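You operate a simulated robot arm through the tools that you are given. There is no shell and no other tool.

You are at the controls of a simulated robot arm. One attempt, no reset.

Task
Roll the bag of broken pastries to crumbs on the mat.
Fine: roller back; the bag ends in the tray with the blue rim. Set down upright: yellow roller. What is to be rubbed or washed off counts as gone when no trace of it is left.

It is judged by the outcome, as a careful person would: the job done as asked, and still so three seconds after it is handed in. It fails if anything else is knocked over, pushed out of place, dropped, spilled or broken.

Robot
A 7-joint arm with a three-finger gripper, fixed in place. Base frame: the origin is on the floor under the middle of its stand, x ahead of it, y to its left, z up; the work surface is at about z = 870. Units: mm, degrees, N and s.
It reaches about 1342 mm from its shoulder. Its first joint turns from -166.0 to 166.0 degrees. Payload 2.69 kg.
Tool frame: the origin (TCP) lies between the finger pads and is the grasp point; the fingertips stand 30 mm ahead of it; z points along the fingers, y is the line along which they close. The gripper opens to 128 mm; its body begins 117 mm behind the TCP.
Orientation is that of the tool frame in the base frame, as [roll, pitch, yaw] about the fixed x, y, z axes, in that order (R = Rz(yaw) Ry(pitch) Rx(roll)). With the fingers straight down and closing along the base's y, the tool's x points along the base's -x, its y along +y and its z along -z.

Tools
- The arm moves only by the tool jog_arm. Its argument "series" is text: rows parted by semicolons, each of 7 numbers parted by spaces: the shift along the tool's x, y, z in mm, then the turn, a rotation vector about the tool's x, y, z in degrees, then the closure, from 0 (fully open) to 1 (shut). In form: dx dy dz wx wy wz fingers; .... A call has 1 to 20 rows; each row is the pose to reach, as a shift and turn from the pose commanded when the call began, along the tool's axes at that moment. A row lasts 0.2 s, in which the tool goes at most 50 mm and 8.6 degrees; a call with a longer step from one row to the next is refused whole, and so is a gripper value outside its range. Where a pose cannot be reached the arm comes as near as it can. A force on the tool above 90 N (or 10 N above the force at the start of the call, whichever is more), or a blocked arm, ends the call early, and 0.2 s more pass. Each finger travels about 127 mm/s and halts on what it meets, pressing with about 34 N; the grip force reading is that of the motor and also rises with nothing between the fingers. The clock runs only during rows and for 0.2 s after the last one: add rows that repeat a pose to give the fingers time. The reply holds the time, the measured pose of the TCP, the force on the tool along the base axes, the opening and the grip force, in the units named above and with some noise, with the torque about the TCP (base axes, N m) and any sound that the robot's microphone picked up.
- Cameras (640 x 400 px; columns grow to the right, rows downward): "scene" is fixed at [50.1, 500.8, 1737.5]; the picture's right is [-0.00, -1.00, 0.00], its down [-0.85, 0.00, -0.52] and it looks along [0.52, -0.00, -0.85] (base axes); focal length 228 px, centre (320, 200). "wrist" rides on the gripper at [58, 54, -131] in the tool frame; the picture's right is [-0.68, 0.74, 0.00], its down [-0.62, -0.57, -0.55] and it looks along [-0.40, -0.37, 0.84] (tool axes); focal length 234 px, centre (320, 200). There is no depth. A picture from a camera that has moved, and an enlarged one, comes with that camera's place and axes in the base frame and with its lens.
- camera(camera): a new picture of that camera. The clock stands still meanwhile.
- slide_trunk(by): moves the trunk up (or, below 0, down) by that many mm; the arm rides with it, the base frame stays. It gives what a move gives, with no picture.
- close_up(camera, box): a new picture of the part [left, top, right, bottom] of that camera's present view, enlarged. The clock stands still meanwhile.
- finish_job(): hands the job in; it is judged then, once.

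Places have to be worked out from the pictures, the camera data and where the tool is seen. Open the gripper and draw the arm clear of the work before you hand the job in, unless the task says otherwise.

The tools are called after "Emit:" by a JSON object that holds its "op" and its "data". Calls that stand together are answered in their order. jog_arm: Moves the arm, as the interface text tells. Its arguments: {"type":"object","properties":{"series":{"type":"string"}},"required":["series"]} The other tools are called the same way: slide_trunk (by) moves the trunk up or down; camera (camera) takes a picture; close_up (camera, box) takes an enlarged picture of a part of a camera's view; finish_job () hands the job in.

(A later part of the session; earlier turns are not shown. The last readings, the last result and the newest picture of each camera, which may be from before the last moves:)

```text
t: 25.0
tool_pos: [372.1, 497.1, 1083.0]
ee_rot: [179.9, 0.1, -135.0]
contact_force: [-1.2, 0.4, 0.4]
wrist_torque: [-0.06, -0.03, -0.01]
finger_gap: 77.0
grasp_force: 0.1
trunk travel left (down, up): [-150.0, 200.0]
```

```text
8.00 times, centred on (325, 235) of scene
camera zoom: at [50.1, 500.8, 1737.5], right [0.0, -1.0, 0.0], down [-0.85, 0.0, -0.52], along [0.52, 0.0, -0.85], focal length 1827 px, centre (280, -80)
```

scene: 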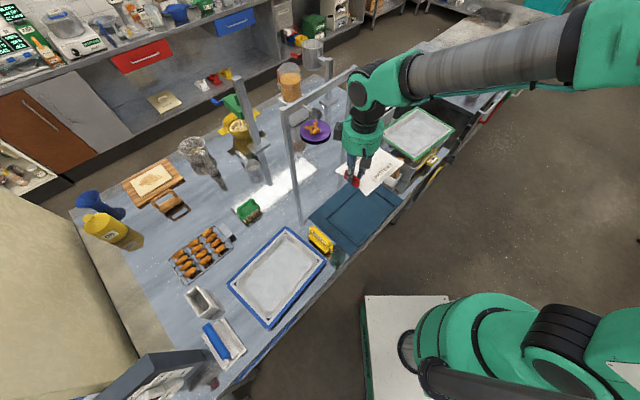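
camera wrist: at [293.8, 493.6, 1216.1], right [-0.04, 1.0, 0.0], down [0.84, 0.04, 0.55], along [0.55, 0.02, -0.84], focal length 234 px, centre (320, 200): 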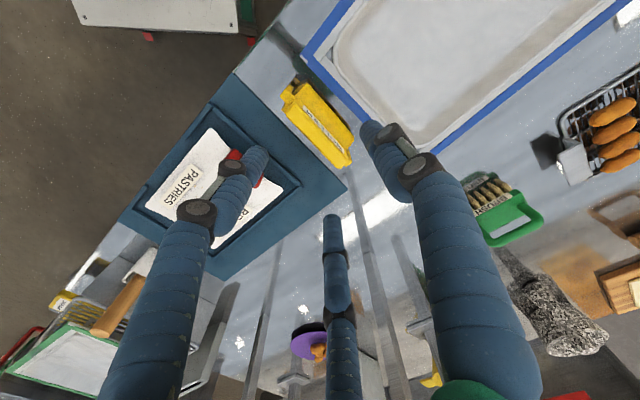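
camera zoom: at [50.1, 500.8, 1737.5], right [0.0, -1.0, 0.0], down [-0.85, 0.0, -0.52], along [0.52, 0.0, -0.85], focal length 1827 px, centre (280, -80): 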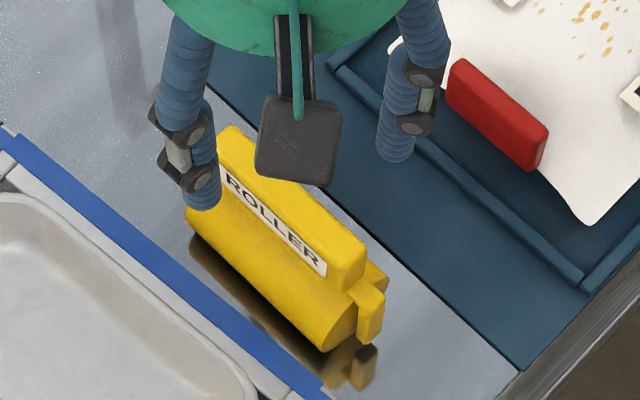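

Emit:
{"op": "close_up", "data": {"camera": "scene", "box": [303, 223, 337, 252]}}

Emit:
{"op": "close_up", "data": {"camera": "wrist", "box": [270, 70, 370, 180]}}

```text
13.79 times, centred on (320, 238) of scene
camera zoom: at [50.1, 500.8, 1737.5], right [0.0, -1.0, 0.0], down [-0.85, 0.0, -0.52], along [0.52, 0.0, -0.85], focal length 3150 px, centre (320, -317)
```

zoom: 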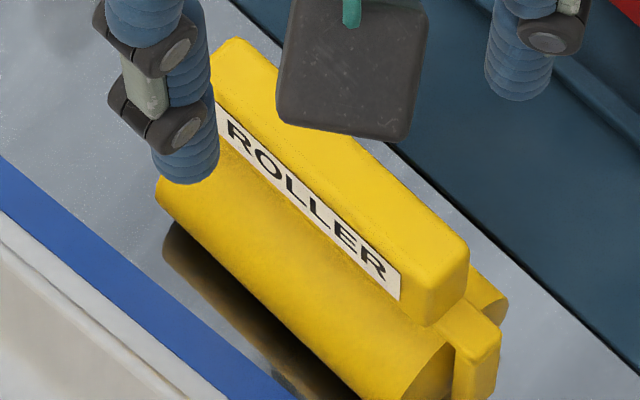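

```text
3.64 times, centred on (320, 125) of wrist
camera zoom: at [293.8, 493.6, 1216.1], right [-0.04, 1.0, 0.0], down [0.84, 0.04, 0.55], along [0.55, 0.02, -0.84], focal length 852 px, centre (320, 473)
```

zoom: 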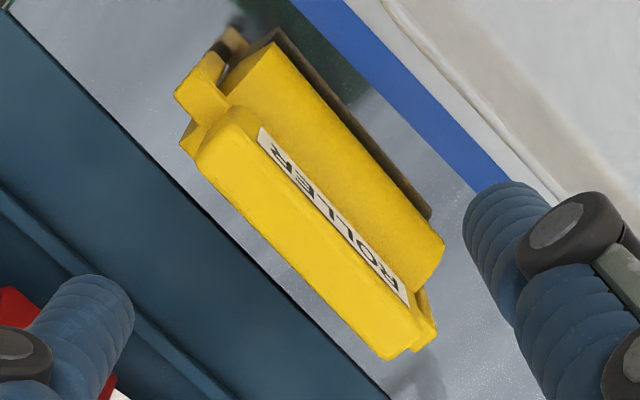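

The roller is a horizontal cylinder with a gripping bar above it (bar ≈85×20 mm, top near z≈957, parallel to tool x). I shift so the bar is 6 mm on the +y side, pre-close to ~52 mm, and come down to just above the bar for a check.

Emit:
{"op": "jog_arm", "data": {"series": "-1.5 -5 28 0 0 0 0.5; -3 -10.5 56 0 0 0 0.595; -3 -10.5 80 0 0 0 0.595; -3 -10.5 80 0 0 0 0.595"}}

Emit:
{"op": "close_up", "data": {"camera": "wrist", "box": [230, 60, 410, 220]}}

Emit:
{"op": "close_up", "data": {"camera": "scene", "box": [300, 205, 350, 255]}}

```text
t: 26.0
tool_pos: [381.1, 491.7, 1004.5]
ee_rot: [-179.9, 0.0, -135.0]
contact_force: [0.2, -0.1, -0.5]
wrist_torque: [-0.02, 0.03, -0.03]
finger_gap: 51.9
grasp_force: 0.0
trunk travel left (down, up): [-150.0, 200.0]
```

```text
2.50 times, centred on (320, 140) of wrist
camera zoom: at [302.9, 489.0, 1136.5], right [-0.04, 1.0, 0.0], down [0.84, 0.04, 0.55], along [0.55, 0.02, -0.84], focal length 585 px, centre (320, 350)
```

zoom: 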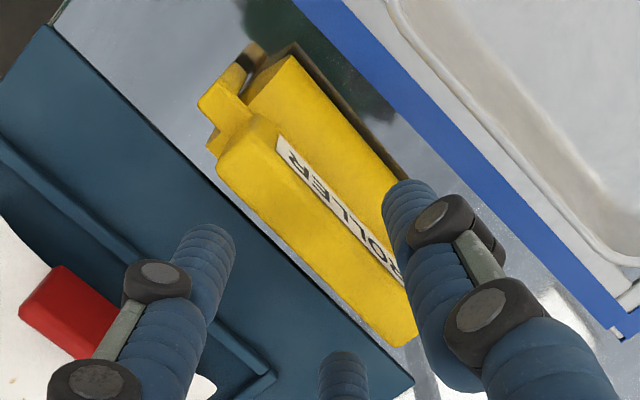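

```text
8.00 times, centred on (325, 230) of scene
camera zoom: at [50.1, 500.8, 1737.5], right [0.0, -1.0, 0.0], down [-0.85, 0.0, -0.52], along [0.52, 0.0, -0.85], focal length 1827 px, centre (280, -40)
```

zoom: 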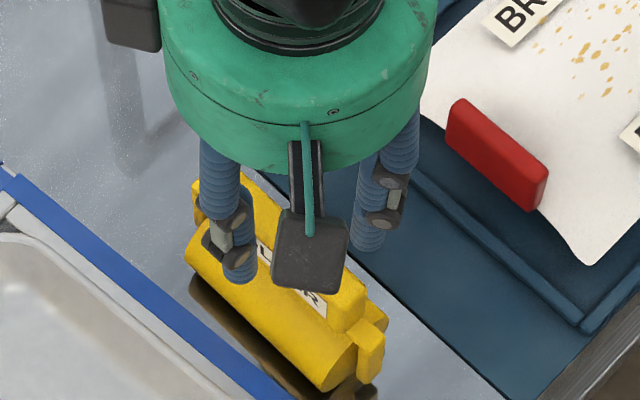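

Both views now agree: bar top z≈957, its centre ~5 mm on the +y side, parallel to the tool. I descend 48 mm so the fingers straddle the bar with tips just above the cylinder shoulders.

Emit:
{"op": "jog_arm", "data": {"series": "-1 -1 15 0 0 0 0.595; -1 -1 28 0 0 0 0.595; -1 -1 38 0 0 0 0.595; -1 -1 45 0 0 0 0.595; -1 -1 45 0 0 0 0.595"}}

Emit:
{"op": "close_up", "data": {"camera": "wrist", "box": [230, 60, 410, 220]}}

Emit:
{"op": "close_up", "data": {"camera": "scene", "box": [300, 205, 350, 255]}}

```text
t: 27.2
tool_pos: [385.4, 495.4, 960.6]
ee_rot: [179.9, 0.0, -135.1]
contact_force: [0.0, 0.0, 0.3]
wrist_torque: [0.0, 0.02, 0.02]
finger_gap: 51.7
grasp_force: 0.0
trunk travel left (down, up): [-150.0, 200.0]
```

```text
2.50 times, centred on (320, 140) of wrist
camera zoom: at [306.9, 491.2, 1092.6], right [-0.04, 1.0, 0.0], down [0.84, 0.04, 0.55], along [0.55, 0.02, -0.84], focal length 585 px, centre (320, 350)
```

zoom: 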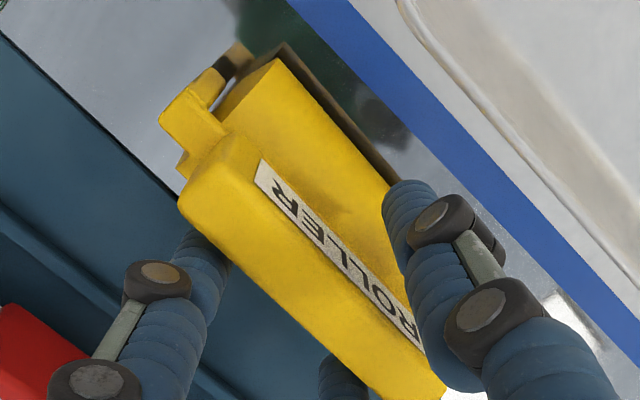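

```text
8.00 times, centred on (325, 230) of scene
camera zoom: at [50.1, 500.8, 1737.5], right [0.0, -1.0, 0.0], down [-0.85, 0.0, -0.52], along [0.52, 0.0, -0.85], focal length 1827 px, centre (280, -40)
```

zoom: 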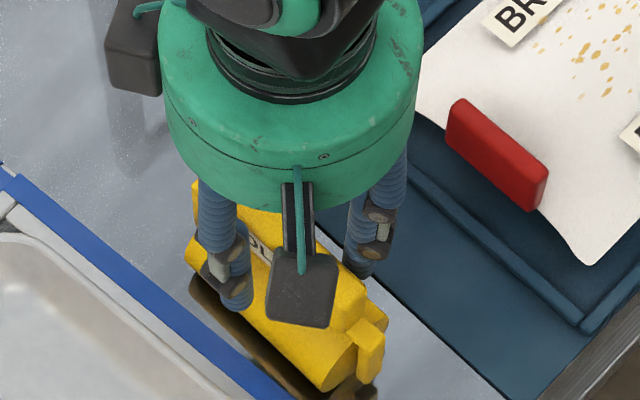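

Clearances on both sides look good. I lower another 5 mm, centre slightly along the bar, and close.

Emit:
{"op": "jog_arm", "data": {"series": "3 0 3 0 0 0 0.595; 3 0 5 0 0 0 0.595; 3 0 5 0 0 0 0.68; 3 0 5 0 0 0 0.76; 3 0 5 0 0 0 0.84; 3 0 5 0 0 0 0.92; 3 0 5 0 0 0 1; 3 0 5 0 0 0 1; 3 0 5 0 0 0 1"}}

Emit:
{"op": "close_up", "data": {"camera": "wrist", "box": [230, 60, 410, 220]}}

Emit:
{"op": "close_up", "data": {"camera": "scene", "box": [300, 205, 350, 255]}}

```text
t: 29.2
tool_pos: [382.7, 493.0, 954.6]
ee_rot: [-179.9, -0.1, -135.1]
contact_force: [0.1, 0.5, -0.1]
wrist_torque: [0.01, -0.02, -0.01]
finger_gap: 27.8
grasp_force: 33.7
trunk travel left (down, up): [-150.0, 200.0]
```

```text
2.50 times, centred on (320, 140) of wrist
camera zoom: at [304.3, 488.6, 1087.7], right [-0.04, 1.0, 0.0], down [0.84, 0.04, 0.55], along [0.55, 0.02, -0.84], focal length 585 px, centre (320, 350)
```

zoom: 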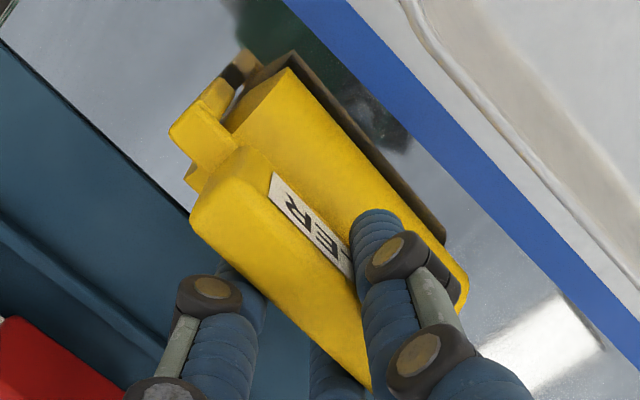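

```text
8.00 times, centred on (325, 230) of scene
camera zoom: at [50.1, 500.8, 1737.5], right [0.0, -1.0, 0.0], down [-0.85, 0.0, -0.52], along [0.52, 0.0, -0.85], focal length 1827 px, centre (280, -40)
```

zoom: 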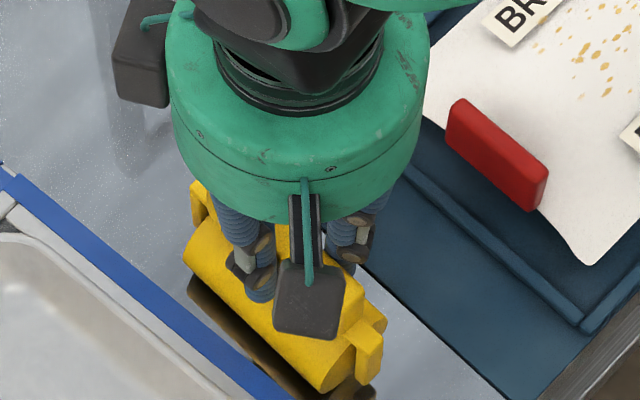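

The roller's bar is gripped (gap 27.8, 34 N) at TCP (382.7, 493.0, 954.6) — I'll remember this for putting it back. I lift it and check that it is secure.

Emit:
{"op": "jog_arm", "data": {"series": "0 0 -15 0 0 0 1; 0 0 -40 0 0 0 1; 0 0 -70 0 0 0 1; 0 0 -100 0 0 0 1; 0 0 -110 0 0 0 1; 0 0 -110 0 0 0 1"}}

Emit:
{"op": "camera", "data": {"camera": "wrist"}}

Emit:
{"op": "close_up", "data": {"camera": "scene", "box": [270, 150, 400, 270]}}

```text
t: 30.6
tool_pos: [381.9, 493.1, 1067.3]
ee_rot: [180.0, -0.1, -134.9]
contact_force: [-0.5, -0.2, -1.7]
wrist_torque: [0.0, 0.0, -0.02]
finger_gap: 27.8
grasp_force: 33.4
trunk travel left (down, up): [-150.0, 200.0]
```

```text
taken
camera wrist: at [303.4, 489.2, 1199.3], right [-0.04, 1.0, 0.0], down [0.84, 0.04, 0.55], along [0.55, 0.02, -0.84], focal length 234 px, centre (320, 200)
```

wrist: 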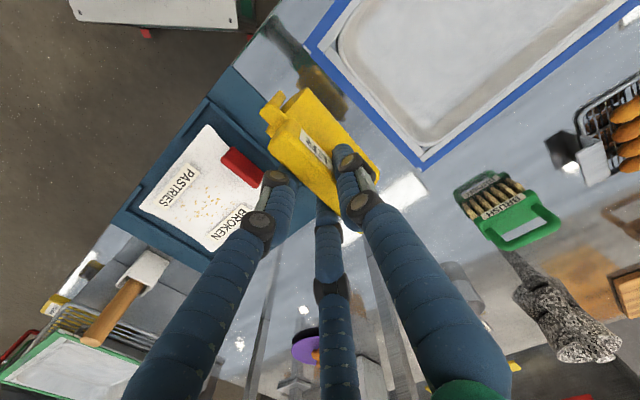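

```text
3.33 times, centred on (335, 210) of scene
camera zoom: at [50.1, 500.8, 1737.5], right [0.0, -1.0, 0.0], down [-0.85, 0.0, -0.52], along [0.52, 0.0, -0.85], focal length 761 px, centre (270, 167)
```

zoom: 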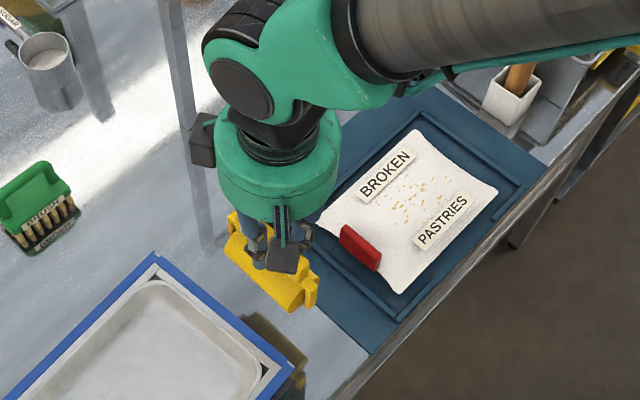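

The roller hangs level and the bag centre is measured at about (516,323). I carry the roller over the bag, just past the clip, and lower to near the bag surface.

Emit:
{"op": "jog_arm", "data": {"series": "4.5 -28 0 0 0 0 1; 9 -56 0 0 0 0 1; 13.5 -84 0 0 0 0 1; 18 -112 0 0 0 0 1; 22.5 -140 0 0 0 0 1; 27 -168 0 0 0 0 1; 27 -175 20 0 0 0 1; 27 -180 45 0 0 0 1; 27 -180 62 0 0 0 1; 27 -180 62 0 0 0 1"}}

Emit:
{"op": "camera", "data": {"camera": "wrist"}}

Emit:
{"op": "close_up", "data": {"camera": "scene", "box": [290, 150, 400, 250]}}

```text
t: 32.8
tool_pos: [489.9, 345.7, 1001.4]
ee_rot: [-180.0, 0.0, -135.0]
contact_force: [1.0, 0.4, -1.0]
wrist_torque: [-0.02, 0.02, -0.01]
finger_gap: 28.0
grasp_force: 34.0
trunk travel left (down, up): [-150.0, 200.0]
```

```text
taken
camera wrist: at [411.2, 342.4, 1133.6], right [-0.04, 1.0, 0.0], down [0.84, 0.04, 0.55], along [0.55, 0.02, -0.84], focal length 234 px, centre (320, 200)
```

wrist: 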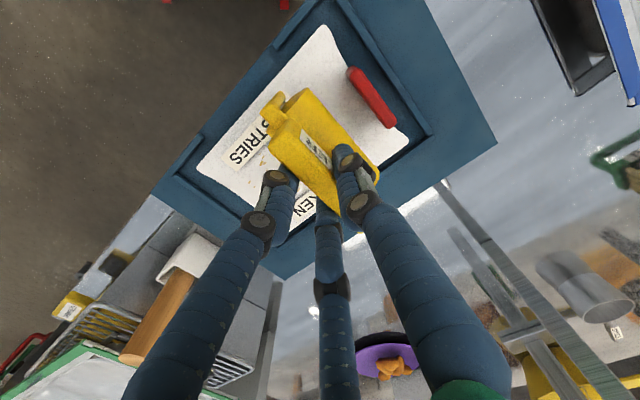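

```text
4.00 times, centred on (345, 200) of scene
camera zoom: at [50.1, 500.8, 1737.5], right [0.0, -1.0, 0.0], down [-0.85, 0.0, -0.52], along [0.52, 0.0, -0.85], focal length 913 px, centre (220, 200)
```

zoom: 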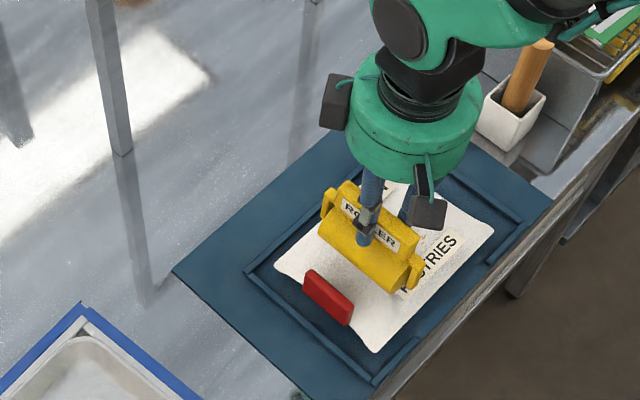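

The roller hovers over the bag just past the clip. I lower in small steps to find the bag surface.

Emit:
{"op": "jog_arm", "data": {"series": "0 0 5 0 0 0 1; 0 0 10 0 0 0 1; 0 0 14 0 0 0 1; 0 0 14 0 0 0 1"}}

```text
t: 33.8
tool_pos: [489.8, 346.8, 988.4]
ee_rot: [-180.0, 0.0, -135.0]
contact_force: [-0.8, -0.5, -1.3]
wrist_torque: [0.02, 0.02, 0.0]
finger_gap: 27.9
grasp_force: 33.9
trunk travel left (down, up): [-150.0, 200.0]
```

Emit:
{"op": "jog_arm", "data": {"series": "0 0 3 0 0 0 1; 0 0 6 0 0 0 1; 0 0 8 0 0 0 1; 0 0 8 0 0 0 1"}}

```text
t: 34.8
tool_pos: [492.7, 347.7, 984.5]
ee_rot: [-180.0, 0.2, -134.9]
contact_force: [-7.1, -5.0, 38.2]
wrist_torque: [-0.17, 0.82, -0.14]
finger_gap: 27.6
grasp_force: 34.0
trunk travel left (down, up): [-150.0, 200.0]
```

Contact with the bag at z≈985 (38 N). I ease off 2 mm and make the first rolling pass to the far end and back.

Emit:
{"op": "jog_arm", "data": {"series": "0 0 -2 0 0 0 1; 0 -12 -2 0 0 0 1; 0 -27 -2 0 0 0 1; 0 -42 -2 0 0 0 1; 0 -57 -2 0 0 0 1; 0 -72 -2 0 0 0 1; 0 -87 -2 0 0 0 1; 0 -100 -2 0 0 0 1; 0 -100 -2 0 0 0 1"}}

Emit:
{"op": "camera", "data": {"camera": "wrist"}}

Emit:
{"op": "close_up", "data": {"camera": "scene", "box": [290, 150, 400, 250]}}

```text
t: 36.8
tool_pos: [561.2, 277.0, 982.6]
ee_rot: [180.0, 0.0, -135.0]
contact_force: [-4.3, 3.3, 24.4]
wrist_torque: [0.55, 0.27, 0.06]
finger_gap: 27.7
grasp_force: 33.3
trunk travel left (down, up): [-150.0, 200.0]
```

```text
taken
camera wrist: at [482.7, 272.5, 1115.8], right [-0.04, 1.0, 0.0], down [0.83, 0.04, 0.55], along [0.55, 0.02, -0.84], focal length 234 px, centre (320, 200)
```

wrist: 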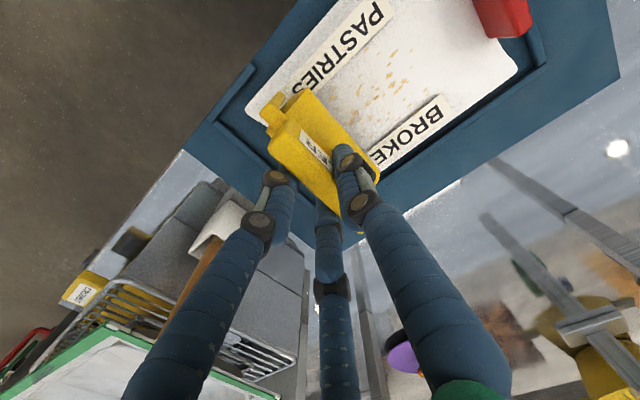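

```text
4.00 times, centred on (345, 200) of scene
camera zoom: at [50.1, 500.8, 1737.5], right [0.0, -1.0, 0.0], down [-0.85, 0.0, -0.52], along [0.52, 0.0, -0.85], focal length 913 px, centre (220, 200)
```

zoom: 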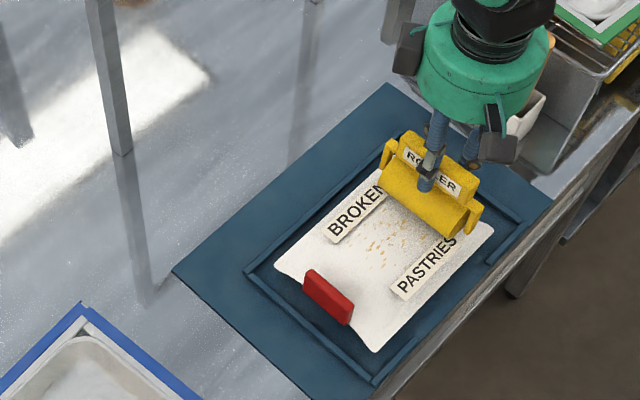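

The roller rode over with ~24 N and the bag stayed in place. I look closely at the bag's contents to see the change.

Emit:
{"op": "close_up", "data": {"camera": "scene", "box": [335, 185, 375, 225]}}

Emit:
{"op": "close_up", "data": {"camera": "wrist", "box": [310, 20, 480, 170]}}

```text
10.00 times, centred on (355, 205) of scene
camera zoom: at [50.1, 500.8, 1737.5], right [0.0, -1.0, 0.0], down [-0.85, 0.0, -0.52], along [0.52, 0.0, -0.85], focal length 2283 px, centre (-30, 150)
```

zoom: 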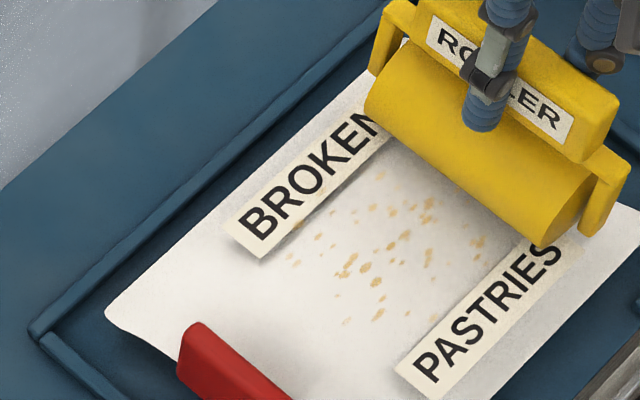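

```text
2.67 times, centred on (395, 95) of wrist
camera zoom: at [482.7, 272.5, 1115.8], right [-0.04, 1.0, 0.0], down [0.83, 0.04, 0.55], along [0.55, 0.02, -0.84], focal length 624 px, centre (120, 480)
```

zoom: 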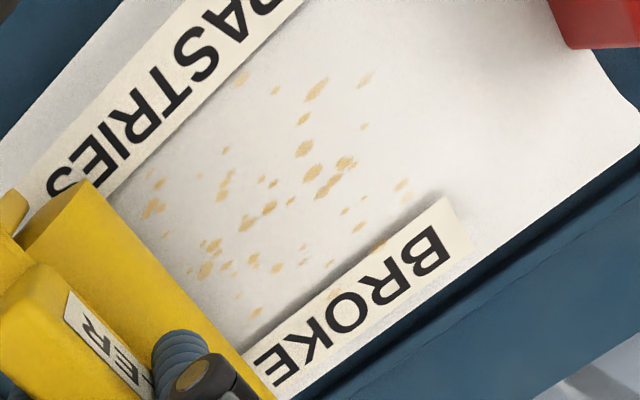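

The pastry spots have paled after one pass, so rolling is working. I continue with repeated passes back and forth at the same height.

Emit:
{"op": "jog_arm", "data": {"series": "0 20 0 0 0 0 1; 0 40 0 0 0 0 1; 0 60 0 0 0 0 1; 0 80 0 0 0 0 1; 0 100 0 0 0 0 1; 0 115 0 0 0 0 1; 0 95 0 0 0 0 1; 0 75 0 0 0 0 1; 0 55 0 0 0 0 1; 0 35 0 0 0 0 1; 0 15 0 0 0 0 1; 0 0 0 0 0 0 1; 0 -12 0 0 0 0 1; 0 5 0 0 0 0 1; 0 25 0 0 0 0 1; 0 45 0 0 0 0 1; 0 65 0 0 0 0 1; 0 85 0 0 0 0 1; 0 105 0 0 0 0 1; 0 115 0 0 0 0 1"}}

Emit:
{"op": "close_up", "data": {"camera": "scene", "box": [325, 175, 385, 235]}}

Emit:
{"op": "camera", "data": {"camera": "wrist"}}

```text
t: 41.0
tool_pos: [479.5, 357.7, 985.4]
ee_rot: [180.0, -0.1, -135.1]
contact_force: [0.1, 0.8, -1.6]
wrist_torque: [-0.03, 0.04, 0.0]
finger_gap: 27.7
grasp_force: 33.6
trunk travel left (down, up): [-150.0, 200.0]
```

```text
6.67 times, centred on (355, 205) of scene
camera zoom: at [50.1, 500.8, 1737.5], right [0.0, -1.0, 0.0], down [-0.85, 0.0, -0.52], along [0.52, 0.0, -0.85], focal length 1522 px, centre (87, 167)
```

zoom: 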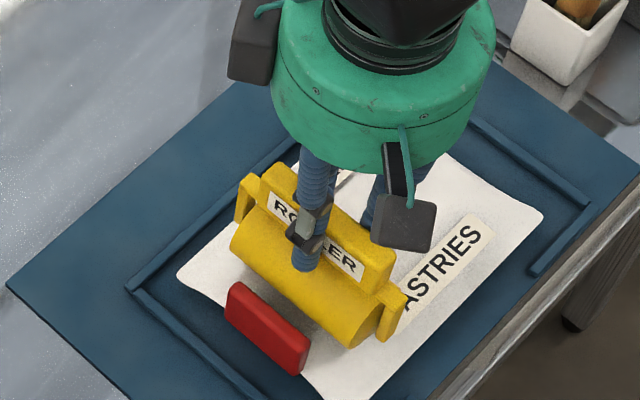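

```text
taken
camera wrist: at [401.6, 353.5, 1118.1], right [-0.04, 1.0, 0.0], down [0.84, 0.04, 0.55], along [0.55, 0.02, -0.84], focal length 234 px, centre (320, 200)
```

wrist: 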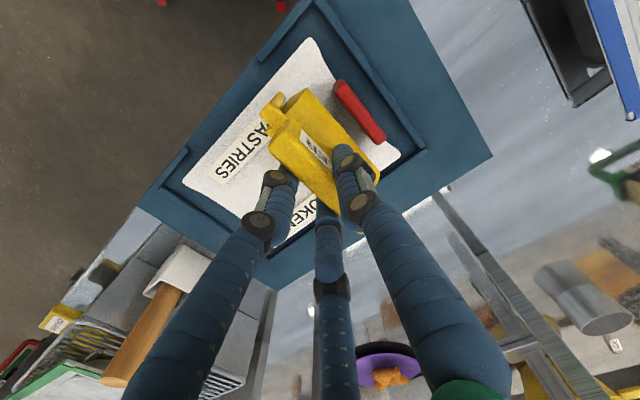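

No contact at this near end now (bag has flattened). I raise a little and shift to the far end to see the state of the contents.

Emit:
{"op": "jog_arm", "data": {"series": "0 0 -20 0 0 0 1; 0 -30 -30 0 0 0 1; 0 -60 -30 0 0 0 1; 0 -90 -30 0 0 0 1; 0 -120 -30 0 0 0 1; 0 -120 -30 0 0 0 1"}}

Emit:
{"op": "close_up", "data": {"camera": "scene", "box": [325, 180, 385, 230]}}

Emit:
{"op": "close_up", "data": {"camera": "wrist", "box": [250, 0, 540, 180]}}

```text
t: 42.4
tool_pos: [565.1, 272.6, 1013.6]
ee_rot: [-179.9, 0.0, -135.0]
contact_force: [0.7, -0.2, -1.7]
wrist_torque: [0.01, 0.03, -0.01]
finger_gap: 27.7
grasp_force: 33.7
trunk travel left (down, up): [-150.0, 200.0]
```

```text
8.00 times, centred on (355, 205) of scene
camera zoom: at [50.1, 500.8, 1737.5], right [0.0, -1.0, 0.0], down [-0.85, 0.0, -0.52], along [0.52, 0.0, -0.85], focal length 1827 px, centre (40, 160)
```

zoom: 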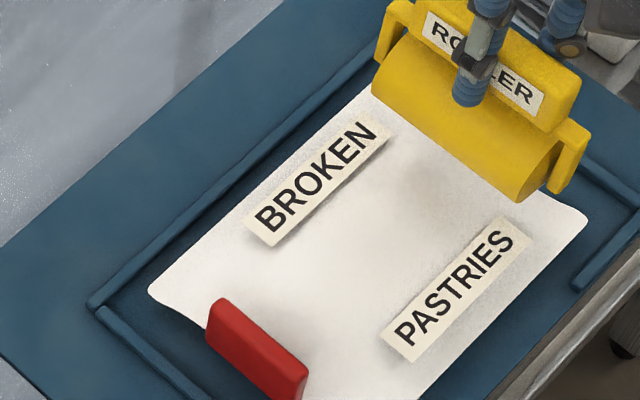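

```text
2.21 times, centred on (395, 90) of wrist
camera zoom: at [486.2, 268.4, 1146.2], right [-0.04, 1.0, 0.0], down [0.84, 0.04, 0.55], along [0.55, 0.02, -0.84], focal length 517 px, centre (154, 443)
```

zoom: 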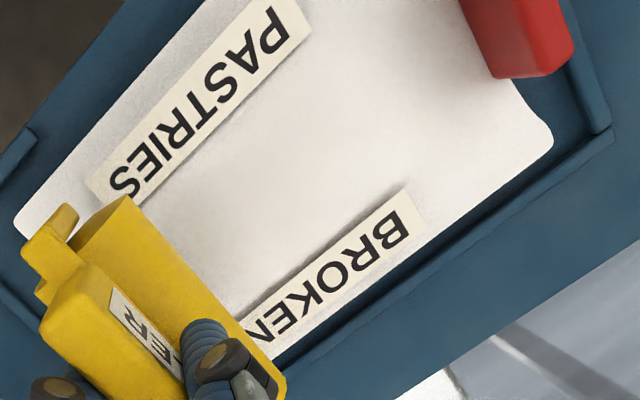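

The spots are gone wherever visible. For thoroughness I do two more passes slightly lower, ending at the clip end so the far end can be inspected.

Emit:
{"op": "jog_arm", "data": {"series": "0 0 15 0 0 0 1; 0 0 27 0 0 0 1; 0 0 33 0 0 0 1; 0 -10 33 0 0 0 1; 0 10 33 0 0 0 1; 0 30 33 0 0 0 1; 0 50 33 0 0 0 1; 0 70 33 0 0 0 1; 0 90 33 0 0 0 1; 0 110 33 0 0 0 1; 0 90 33 0 0 0 1; 0 70 33 0 0 0 1; 0 50 33 0 0 0 1; 0 30 33 0 0 0 1; 0 10 33 0 0 0 1; 0 -10 33 0 0 0 1; 0 10 33 0 0 0 1; 0 30 33 0 0 0 1; 0 50 33 0 0 0 1; 0 70 33 0 0 0 1"}}

```text
t: 46.6
tool_pos: [515.6, 322.2, 981.8]
ee_rot: [-180.0, 0.0, -134.9]
contact_force: [0.1, 0.1, -1.3]
wrist_torque: [0.0, 0.04, 0.01]
finger_gap: 27.7
grasp_force: 33.4
trunk travel left (down, up): [-150.0, 200.0]
```

No contact at 981.8 now — the bag has flattened further. I lower gently to re-establish contact.

Emit:
{"op": "jog_arm", "data": {"series": "0 0 3 0 0 0 1; 0 0 5 0 0 0 1; 0 0 5 0 0 0 1"}}

Emit:
{"op": "close_up", "data": {"camera": "scene", "box": [320, 170, 390, 230]}}

```text
t: 47.4
tool_pos: [516.1, 321.3, 977.7]
ee_rot: [-179.9, 0.3, -135.0]
contact_force: [-10.2, -2.7, 45.4]
wrist_torque: [0.09, 0.85, -0.09]
finger_gap: 27.5
grasp_force: 34.1
trunk travel left (down, up): [-150.0, 200.0]
```

```text
6.67 times, centred on (355, 200) of scene
camera zoom: at [50.1, 500.8, 1737.5], right [0.0, -1.0, 0.0], down [-0.85, 0.0, -0.52], along [0.52, 0.0, -0.85], focal length 1522 px, centre (87, 200)
```

zoom: 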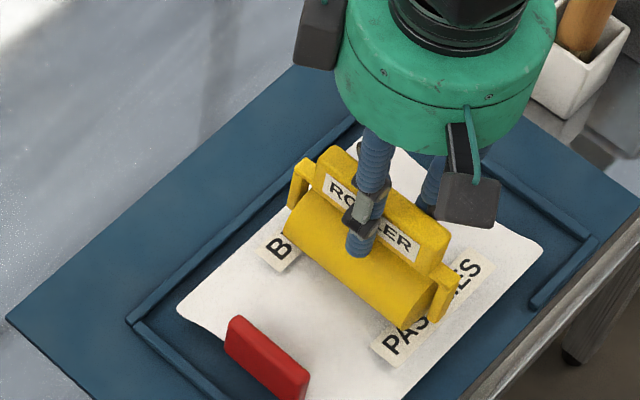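

Contact at 978 (45 N); I ease up 2.5 mm and make another full double pass, ending near the clip to inspect the far end.

Emit:
{"op": "jog_arm", "data": {"series": "0 0 -2.5 0 0 0 1; 0 -15 -2.5 0 0 0 1; 0 -30 -2.5 0 0 0 1; 0 -45 -2.5 0 0 0 1; 0 -60 -2.5 0 0 0 1; 0 -75 -2.5 0 0 0 1; 0 -60 -2.5 0 0 0 1; 0 -45 -2.5 0 0 0 1; 0 -30 -2.5 0 0 0 1; 0 -15 -2.5 0 0 0 1; 0 0 -2.5 0 0 0 1; 0 15 -2.5 0 0 0 1; 0 30 -2.5 0 0 0 1; 0 45 -2.5 0 0 0 1; 0 45 -2.5 0 0 0 1"}}

Emit:
{"op": "close_up", "data": {"camera": "scene", "box": [320, 170, 390, 230]}}

Emit:
{"op": "close_up", "data": {"camera": "wrist", "box": [170, 30, 420, 230]}}

```text
t: 50.6
tool_pos: [484.1, 354.0, 978.1]
ee_rot: [-179.9, 0.0, -135.0]
contact_force: [1.2, -0.1, 14.6]
wrist_torque: [0.05, 0.08, 0.02]
finger_gap: 27.3
grasp_force: 34.0
trunk travel left (down, up): [-150.0, 200.0]
```

```text
6.67 times, centred on (355, 200) of scene
camera zoom: at [50.1, 500.8, 1737.5], right [0.0, -1.0, 0.0], down [-0.85, 0.0, -0.52], along [0.52, 0.0, -0.85], focal length 1522 px, centre (87, 200)
```

zoom: 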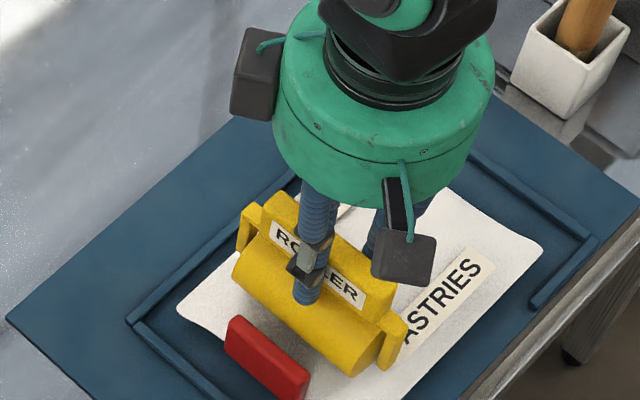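

```text
2.00 times, centred on (295, 130) of wrist
camera zoom: at [405.9, 351.6, 1110.0], right [-0.04, 1.0, 0.0], down [0.84, 0.04, 0.55], along [0.55, 0.02, -0.84], focal length 468 px, centre (370, 340)
```

zoom: 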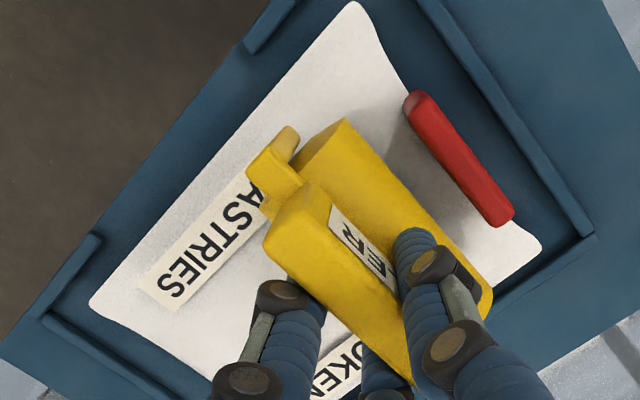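

The bag is clean of lumps everywhere visible. I lift the roller and carry it back over its original spot.

Emit:
{"op": "jog_arm", "data": {"series": "0 0 -30 0 0 0 1; 0 0 -60 0 0 0 1; 0 0 -90 0 0 0 1; -4.5 28 -90 0 0 0 1; -9 57 -90 0 0 0 1; -13.5 85 -90 0 0 0 1; -18 113 -90 0 0 0 1; -22.5 142 -90 0 0 0 1; -26.7 170 -90 0 0 0 1; -26.7 170 -60 0 0 0 1; -26.7 170 -30 0 0 0 1; -26.7 170 -5 0 0 0 1; -26.7 170 -5 0 0 0 1"}}

Emit:
{"op": "camera", "data": {"camera": "wrist"}}

Emit:
{"op": "close_up", "data": {"camera": "scene", "box": [290, 200, 360, 265]}}

Emit:
{"op": "close_up", "data": {"camera": "scene", "box": [320, 170, 390, 230]}}

```text
t: 53.4
tool_pos: [384.5, 493.8, 981.6]
ee_rot: [-179.9, 0.0, -135.0]
contact_force: [1.3, 1.2, -1.1]
wrist_torque: [-0.01, -0.01, -0.02]
finger_gap: 27.4
grasp_force: 34.6
trunk travel left (down, up): [-150.0, 200.0]
```

```text
taken
camera wrist: at [305.2, 489.8, 1113.1], right [-0.04, 1.0, 0.0], down [0.84, 0.04, 0.55], along [0.55, 0.02, -0.84], focal length 234 px, centre (320, 200)
```

wrist: 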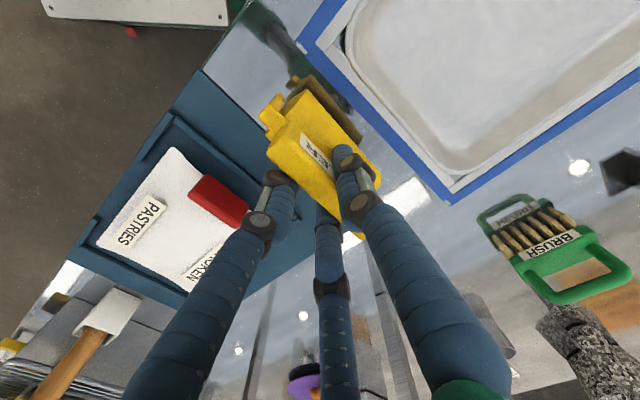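

```text
6.15 times, centred on (325, 232) of scene
camera zoom: at [50.1, 500.8, 1737.5], right [0.0, -1.0, 0.0], down [-0.85, 0.0, -0.52], along [0.52, 0.0, -0.85], focal length 1405 px, centre (289, 0)
```

zoom: 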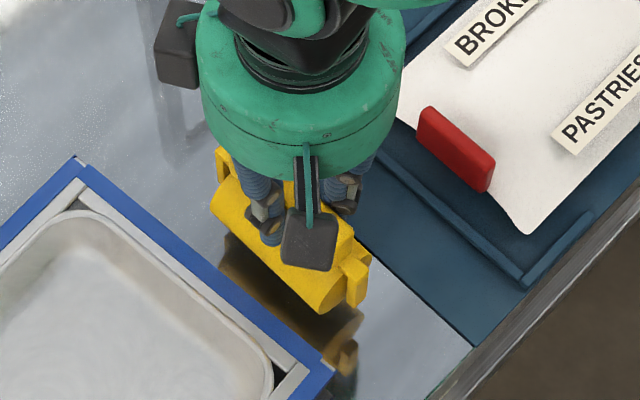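

```text
6.67 times, centred on (355, 200) of scene
camera zoom: at [50.1, 500.8, 1737.5], right [0.0, -1.0, 0.0], down [-0.85, 0.0, -0.52], along [0.52, 0.0, -0.85], focal length 1522 px, centre (87, 200)
```

zoom: 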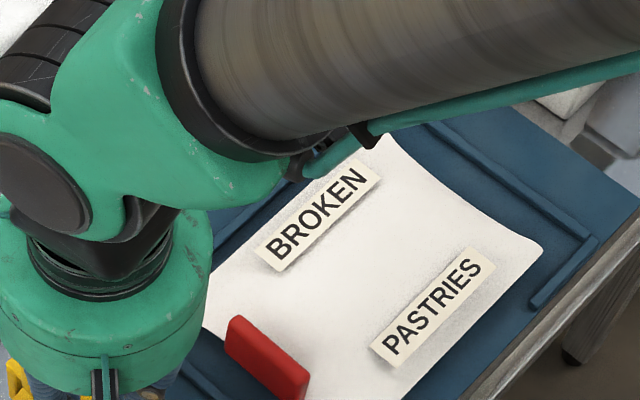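

The bag shows no lumps at all now. The roller is over its original place; I lower it gently to the table.

Emit:
{"op": "jog_arm", "data": {"series": "1 0.5 8 0 0 0 1; 1 0.5 15 0 0 0 1; 1 0.5 20 0 0 0 1; 1 0.5 20 0 0 0 1"}}

```text
t: 54.4
tool_pos: [383.4, 492.1, 962.1]
ee_rot: [180.0, 0.0, -135.0]
contact_force: [0.4, 0.4, -1.7]
wrist_torque: [0.0, -0.02, 0.03]
finger_gap: 27.0
grasp_force: 34.0
trunk travel left (down, up): [-150.0, 200.0]
```

Emit:
{"op": "jog_arm", "data": {"series": "0 0 2 0 0 0 1; 0 0 4 0 0 0 1; 0 0 5.5 0 0 0 1; 0 0 5.5 0 0 0 1"}}

Emit:
{"op": "close_up", "data": {"camera": "scene", "box": [300, 205, 350, 255]}}

```text
t: 55.4
tool_pos: [381.6, 492.7, 958.1]
ee_rot: [-179.9, -0.1, -135.1]
contact_force: [-0.3, -0.6, -1.4]
wrist_torque: [-0.04, -0.01, 0.0]
finger_gap: 27.0
grasp_force: 33.9
trunk travel left (down, up): [-150.0, 200.0]
```

```text
8.00 times, centred on (325, 230) of scene
camera zoom: at [50.1, 500.8, 1737.5], right [0.0, -1.0, 0.0], down [-0.85, 0.0, -0.52], along [0.52, 0.0, -0.85], focal length 1827 px, centre (280, -40)
```

zoom: 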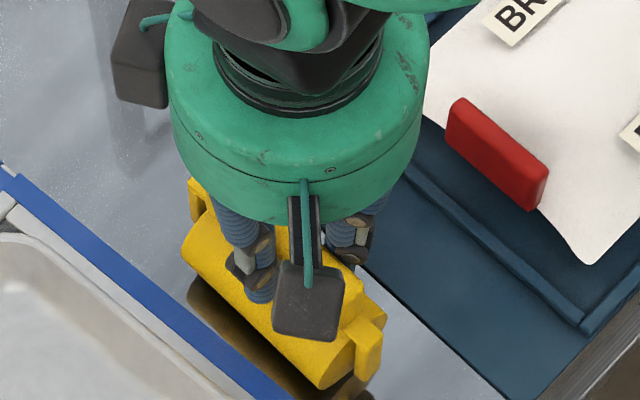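

Still a few millimetres up; I continue down gently.

Emit:
{"op": "jog_arm", "data": {"series": "0 0 1.5 0 0 0 1; 0 0 3 0 0 0 1; 0 0 3 0 0 0 1"}}

```text
t: 56.2
tool_pos: [381.8, 492.1, 953.6]
ee_rot: [-179.9, 0.0, -135.0]
contact_force: [0.8, -0.6, -1.4]
wrist_torque: [-0.02, -0.01, -0.01]
finger_gap: 27.2
grasp_force: 33.9
trunk travel left (down, up): [-150.0, 200.0]
```

Emit:
{"op": "jog_arm", "data": {"series": "0 0 1.5 0 0 0 1; 0 0 3 0 0 0 1; 0 0 3 0 0 0 1"}}

```text
t: 57.0
tool_pos: [381.8, 493.5, 950.8]
ee_rot: [179.9, 0.1, -135.0]
contact_force: [0.9, 1.0, -1.4]
wrist_torque: [-0.01, 0.01, 0.04]
finger_gap: 27.2
grasp_force: 33.7
trunk travel left (down, up): [-150.0, 200.0]
```

Emit:
{"op": "jog_arm", "data": {"series": "0 0 1.5 0 0 0 1; 0 0 3 0 0 0 1; 0 0 3 0 0 0 1"}}

Emit:
{"op": "close_up", "data": {"camera": "scene", "box": [300, 205, 350, 255]}}

Emit:
{"op": "close_up", "data": {"camera": "wrist", "box": [230, 60, 410, 220]}}

```text
t: 57.8
tool_pos: [382.9, 491.8, 949.4]
ee_rot: [180.0, 0.1, -135.0]
contact_force: [1.5, -6.0, 17.1]
wrist_torque: [-0.44, 0.39, 0.07]
finger_gap: 27.3
grasp_force: 33.8
trunk travel left (down, up): [-150.0, 200.0]
```

```text
8.00 times, centred on (325, 230) of scene
camera zoom: at [50.1, 500.8, 1737.5], right [0.0, -1.0, 0.0], down [-0.85, 0.0, -0.52], along [0.52, 0.0, -0.85], focal length 1827 px, centre (280, -40)
```

zoom: 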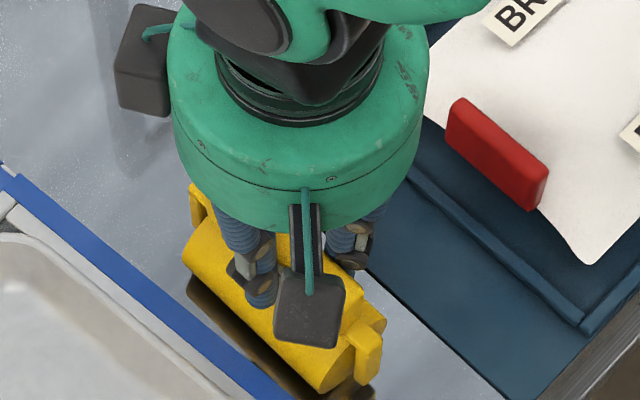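

```text
2.50 times, centred on (320, 140) of wrist
camera zoom: at [303.4, 488.4, 1081.0], right [-0.04, 1.0, 0.0], down [0.83, 0.04, 0.55], along [0.55, 0.02, -0.84], focal length 585 px, centre (320, 350)
```

zoom: 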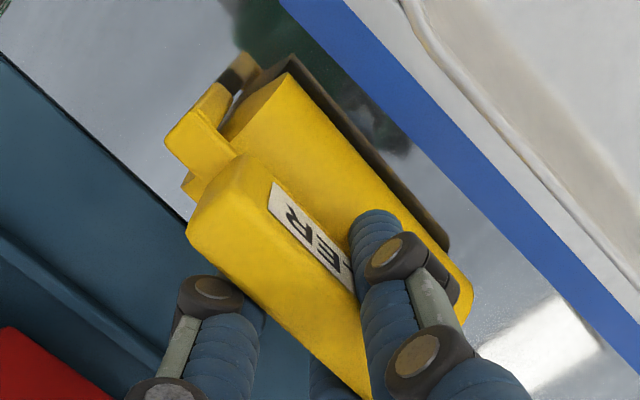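

The roller is on the table (17 N) at its original spot. I ease off 1.5 mm and open the fingers slowly.

Emit:
{"op": "jog_arm", "data": {"series": "0 0 -1.5 0 0 0 1; 0 0 -1.5 0 0 0 0.9; 0 0 -1.5 0 0 0 0.82; 0 0 -1.5 0 0 0 0.76; 0 0 -1.5 0 0 0 0.7; 0 0 -1.5 0 0 0 0.64; 0 0 -1.5 0 0 0 0.59; 0 0 -1.5 0 0 0 0.59"}}

Emit:
{"op": "close_up", "data": {"camera": "wrist", "box": [230, 60, 410, 220]}}

Emit:
{"op": "close_up", "data": {"camera": "scene", "box": [300, 205, 350, 255]}}

```text
t: 59.6
tool_pos: [381.7, 494.4, 949.5]
ee_rot: [-180.0, 0.0, -134.9]
contact_force: [0.2, -0.5, -0.5]
wrist_torque: [-0.03, 0.0, 0.03]
finger_gap: 52.4
grasp_force: 0.1
trunk travel left (down, up): [-150.0, 200.0]
```

```text
2.50 times, centred on (320, 140) of wrist
camera zoom: at [303.0, 488.5, 1081.1], right [-0.04, 1.0, 0.0], down [0.84, 0.04, 0.55], along [0.55, 0.02, -0.84], focal length 585 px, centre (320, 350)
```

zoom: 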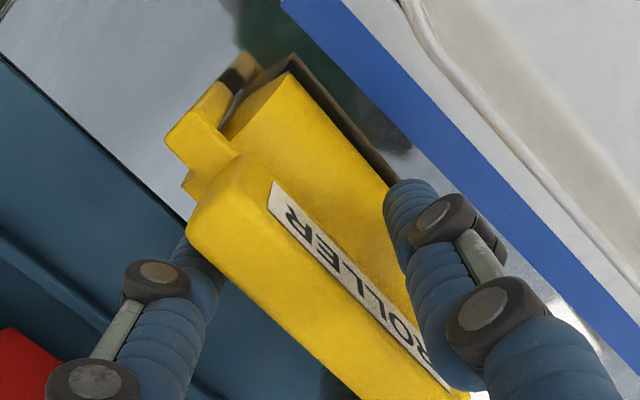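

```text
8.00 times, centred on (325, 230) of scene
camera zoom: at [50.1, 500.8, 1737.5], right [0.0, -1.0, 0.0], down [-0.85, 0.0, -0.52], along [0.52, 0.0, -0.85], focal length 1827 px, centre (280, -40)
```

zoom: 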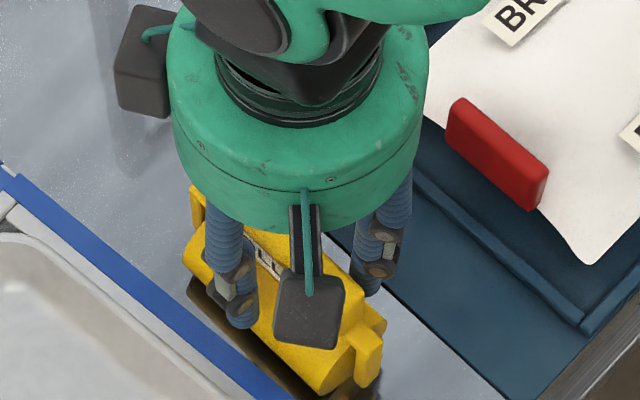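

The roller stands upright and free. I raise straight up and move back to above the bag's clip.

Emit:
{"op": "jog_arm", "data": {"series": "0 0 -15 0 0 0 0.59; 0 0 -45 0 0 0 0.59; 0 0 -80 0 0 0 0.59; 0 0 -110 0 0 0 0.59; 0 0 -110 0 0 0 0.59"}}

Emit:
{"op": "camera", "data": {"camera": "wrist"}}

Emit:
{"op": "close_up", "data": {"camera": "scene", "box": [290, 180, 370, 260]}}

```text
t: 60.8
tool_pos: [381.9, 493.4, 1060.5]
ee_rot: [-179.9, 0.0, -135.0]
contact_force: [0.5, -0.2, -0.5]
wrist_torque: [0.01, -0.04, 0.0]
finger_gap: 52.3
grasp_force: 0.0
trunk travel left (down, up): [-150.0, 200.0]
```

```text
taken
camera wrist: at [303.3, 489.2, 1191.1], right [-0.04, 1.0, 0.0], down [0.84, 0.04, 0.55], along [0.55, 0.02, -0.84], focal length 234 px, centre (320, 200)
```

wrist: 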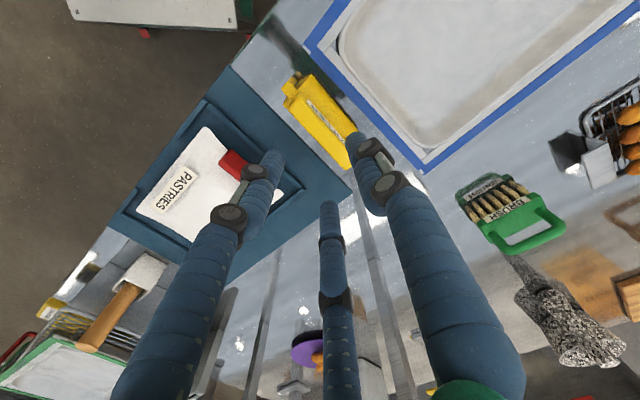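

```text
5.00 times, centred on (330, 220) of scene
camera zoom: at [50.1, 500.8, 1737.5], right [0.0, -1.0, 0.0], down [-0.85, 0.0, -0.52], along [0.52, 0.0, -0.85], focal length 1142 px, centre (270, 100)
```

zoom: 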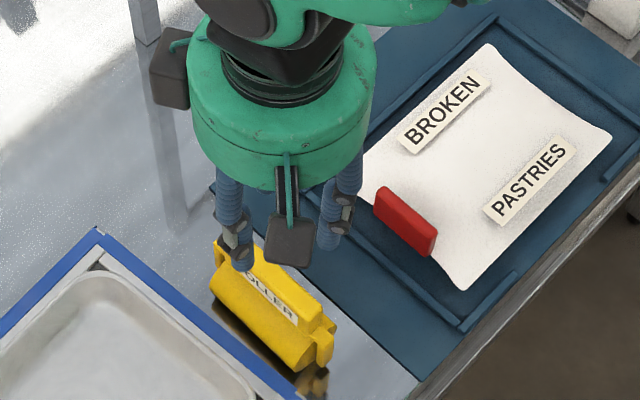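

Emit:
{"op": "jog_arm", "data": {"series": "6.4 -31 0 0 0 0 0.65; 12.8 -62 0 0 0 0 0.68; 19 -93 0 0 0 0 0.68; 25.7 -124.7 0 0 0 0 0.68; 25.7 -124.7 30 0 0 0 0.68; 25.7 -124.7 60 0 0 0 0.68; 25.7 -124.7 75 0 0 0 0.68; 25.7 -124.7 75 0 0 0 0.68"}}

Emit:
{"op": "close_up", "data": {"camera": "wrist", "box": [240, 80, 400, 210]}}

Emit:
{"op": "close_up", "data": {"camera": "scene", "box": [310, 180, 370, 240]}}

```text
t: 62.6
tool_pos: [450.3, 386.6, 985.5]
ee_rot: [-180.0, 0.1, -135.0]
contact_force: [-0.6, 0.1, 0.3]
wrist_torque: [-0.02, 0.0, 0.0]
finger_gap: 41.0
grasp_force: 0.0
trunk travel left (down, up): [-150.0, 200.0]
```

```text
3.08 times, centred on (320, 145) of wrist
camera zoom: at [372.4, 382.2, 1116.7], right [-0.04, 1.0, 0.0], down [0.84, 0.04, 0.55], along [0.55, 0.02, -0.84], focal length 720 px, centre (320, 369)
```

zoom: 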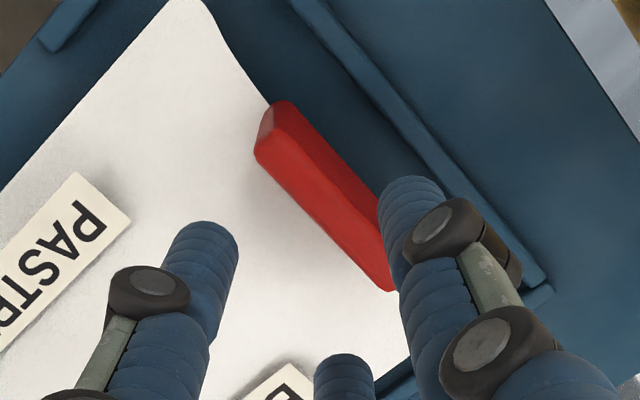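

```text
6.67 times, centred on (340, 210) of scene
camera zoom: at [50.1, 500.8, 1737.5], right [0.0, -1.0, 0.0], down [-0.85, 0.0, -0.52], along [0.52, 0.0, -0.85], focal length 1522 px, centre (187, 133)
```

zoom: 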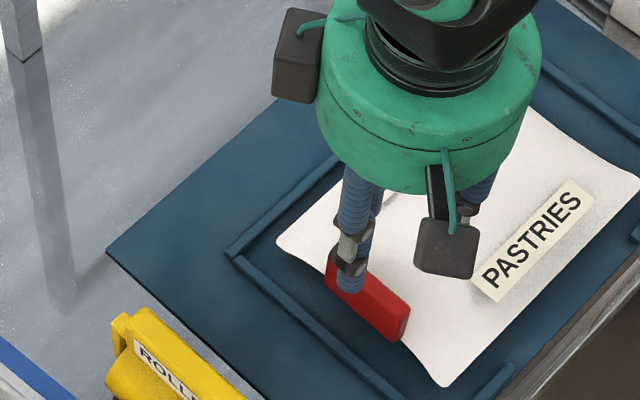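

The clip is still parallel to the tool, centred about 8–9 mm on +y. I shift 3 mm and descend to around z=936 beside it.

Emit:
{"op": "jog_arm", "data": {"series": "1 3 12 0 0 0 0.68; 1 3 25 0 0 0 0.68; 1 3 37 0 0 0 0.68; 1 3 47 0 0 0 0.68; 1 3 47 0 0 0 0.68"}}

Emit:
{"op": "close_up", "data": {"camera": "wrist", "box": [240, 80, 400, 210]}}

Emit:
{"op": "close_up", "data": {"camera": "scene", "box": [310, 180, 370, 240]}}

```text
t: 63.8
tool_pos: [447.8, 388.5, 935.4]
ee_rot: [180.0, 0.1, -135.0]
contact_force: [0.8, 0.8, -0.4]
wrist_torque: [-0.02, 0.01, 0.02]
finger_gap: 40.9
grasp_force: 0.0
trunk travel left (down, up): [-150.0, 200.0]
```

```text
3.08 times, centred on (320, 145) of wrist
camera zoom: at [369.7, 384.1, 1067.7], right [-0.04, 1.0, 0.0], down [0.84, 0.04, 0.55], along [0.55, 0.02, -0.84], focal length 720 px, centre (320, 369)
```

zoom: 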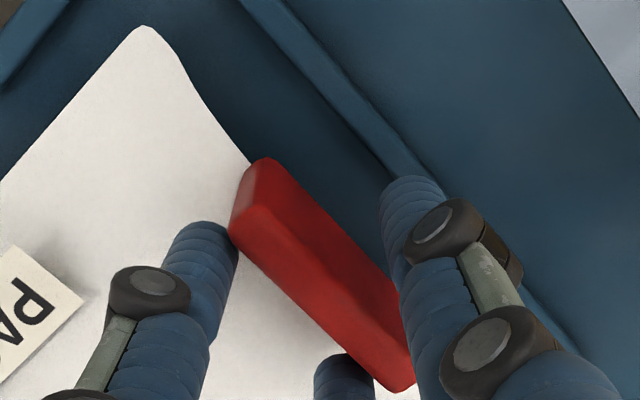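

```text
6.67 times, centred on (340, 210) of scene
camera zoom: at [50.1, 500.8, 1737.5], right [0.0, -1.0, 0.0], down [-0.85, 0.0, -0.52], along [0.52, 0.0, -0.85], focal length 1522 px, centre (187, 133)
```

zoom: 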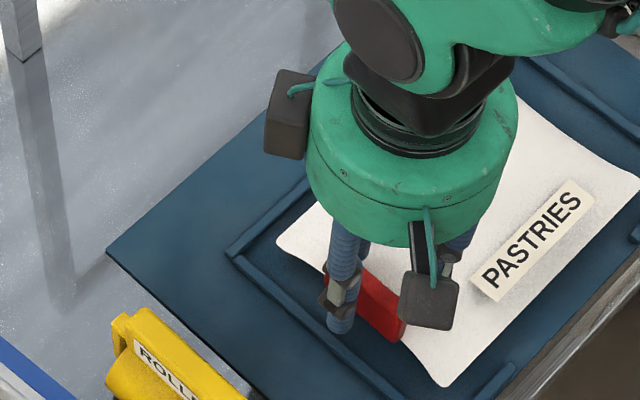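

Same relation as in the first grasp. I go 2 mm lower and close on the clip.

Emit:
{"op": "jog_arm", "data": {"series": "0 0 2 0 0 0 0.68; 0 0 2 0 0 0 0.76; 0 0 2 0 0 0 0.84; 0 0 2 0 0 0 0.92; 0 0 2 0 0 0 1; 0 0 2 0 0 0 1; 0 0 2 0 0 0 1"}}

Emit:
{"op": "close_up", "data": {"camera": "wrist", "box": [240, 80, 400, 210]}}

```text
t: 65.4
tool_pos: [448.6, 387.7, 934.2]
ee_rot: [-180.0, 0.0, -135.0]
contact_force: [0.4, 0.1, -0.4]
wrist_torque: [0.12, 0.0, 0.04]
finger_gap: 19.9
grasp_force: 34.7
trunk travel left (down, up): [-150.0, 200.0]
```

```text
3.08 times, centred on (320, 145) of wrist
camera zoom: at [369.7, 383.8, 1066.9], right [-0.04, 1.0, 0.0], down [0.84, 0.04, 0.55], along [0.55, 0.02, -0.84], focal length 720 px, centre (320, 369)
```

zoom: 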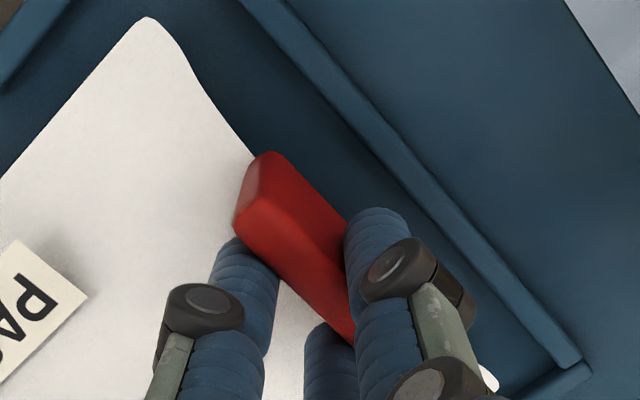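

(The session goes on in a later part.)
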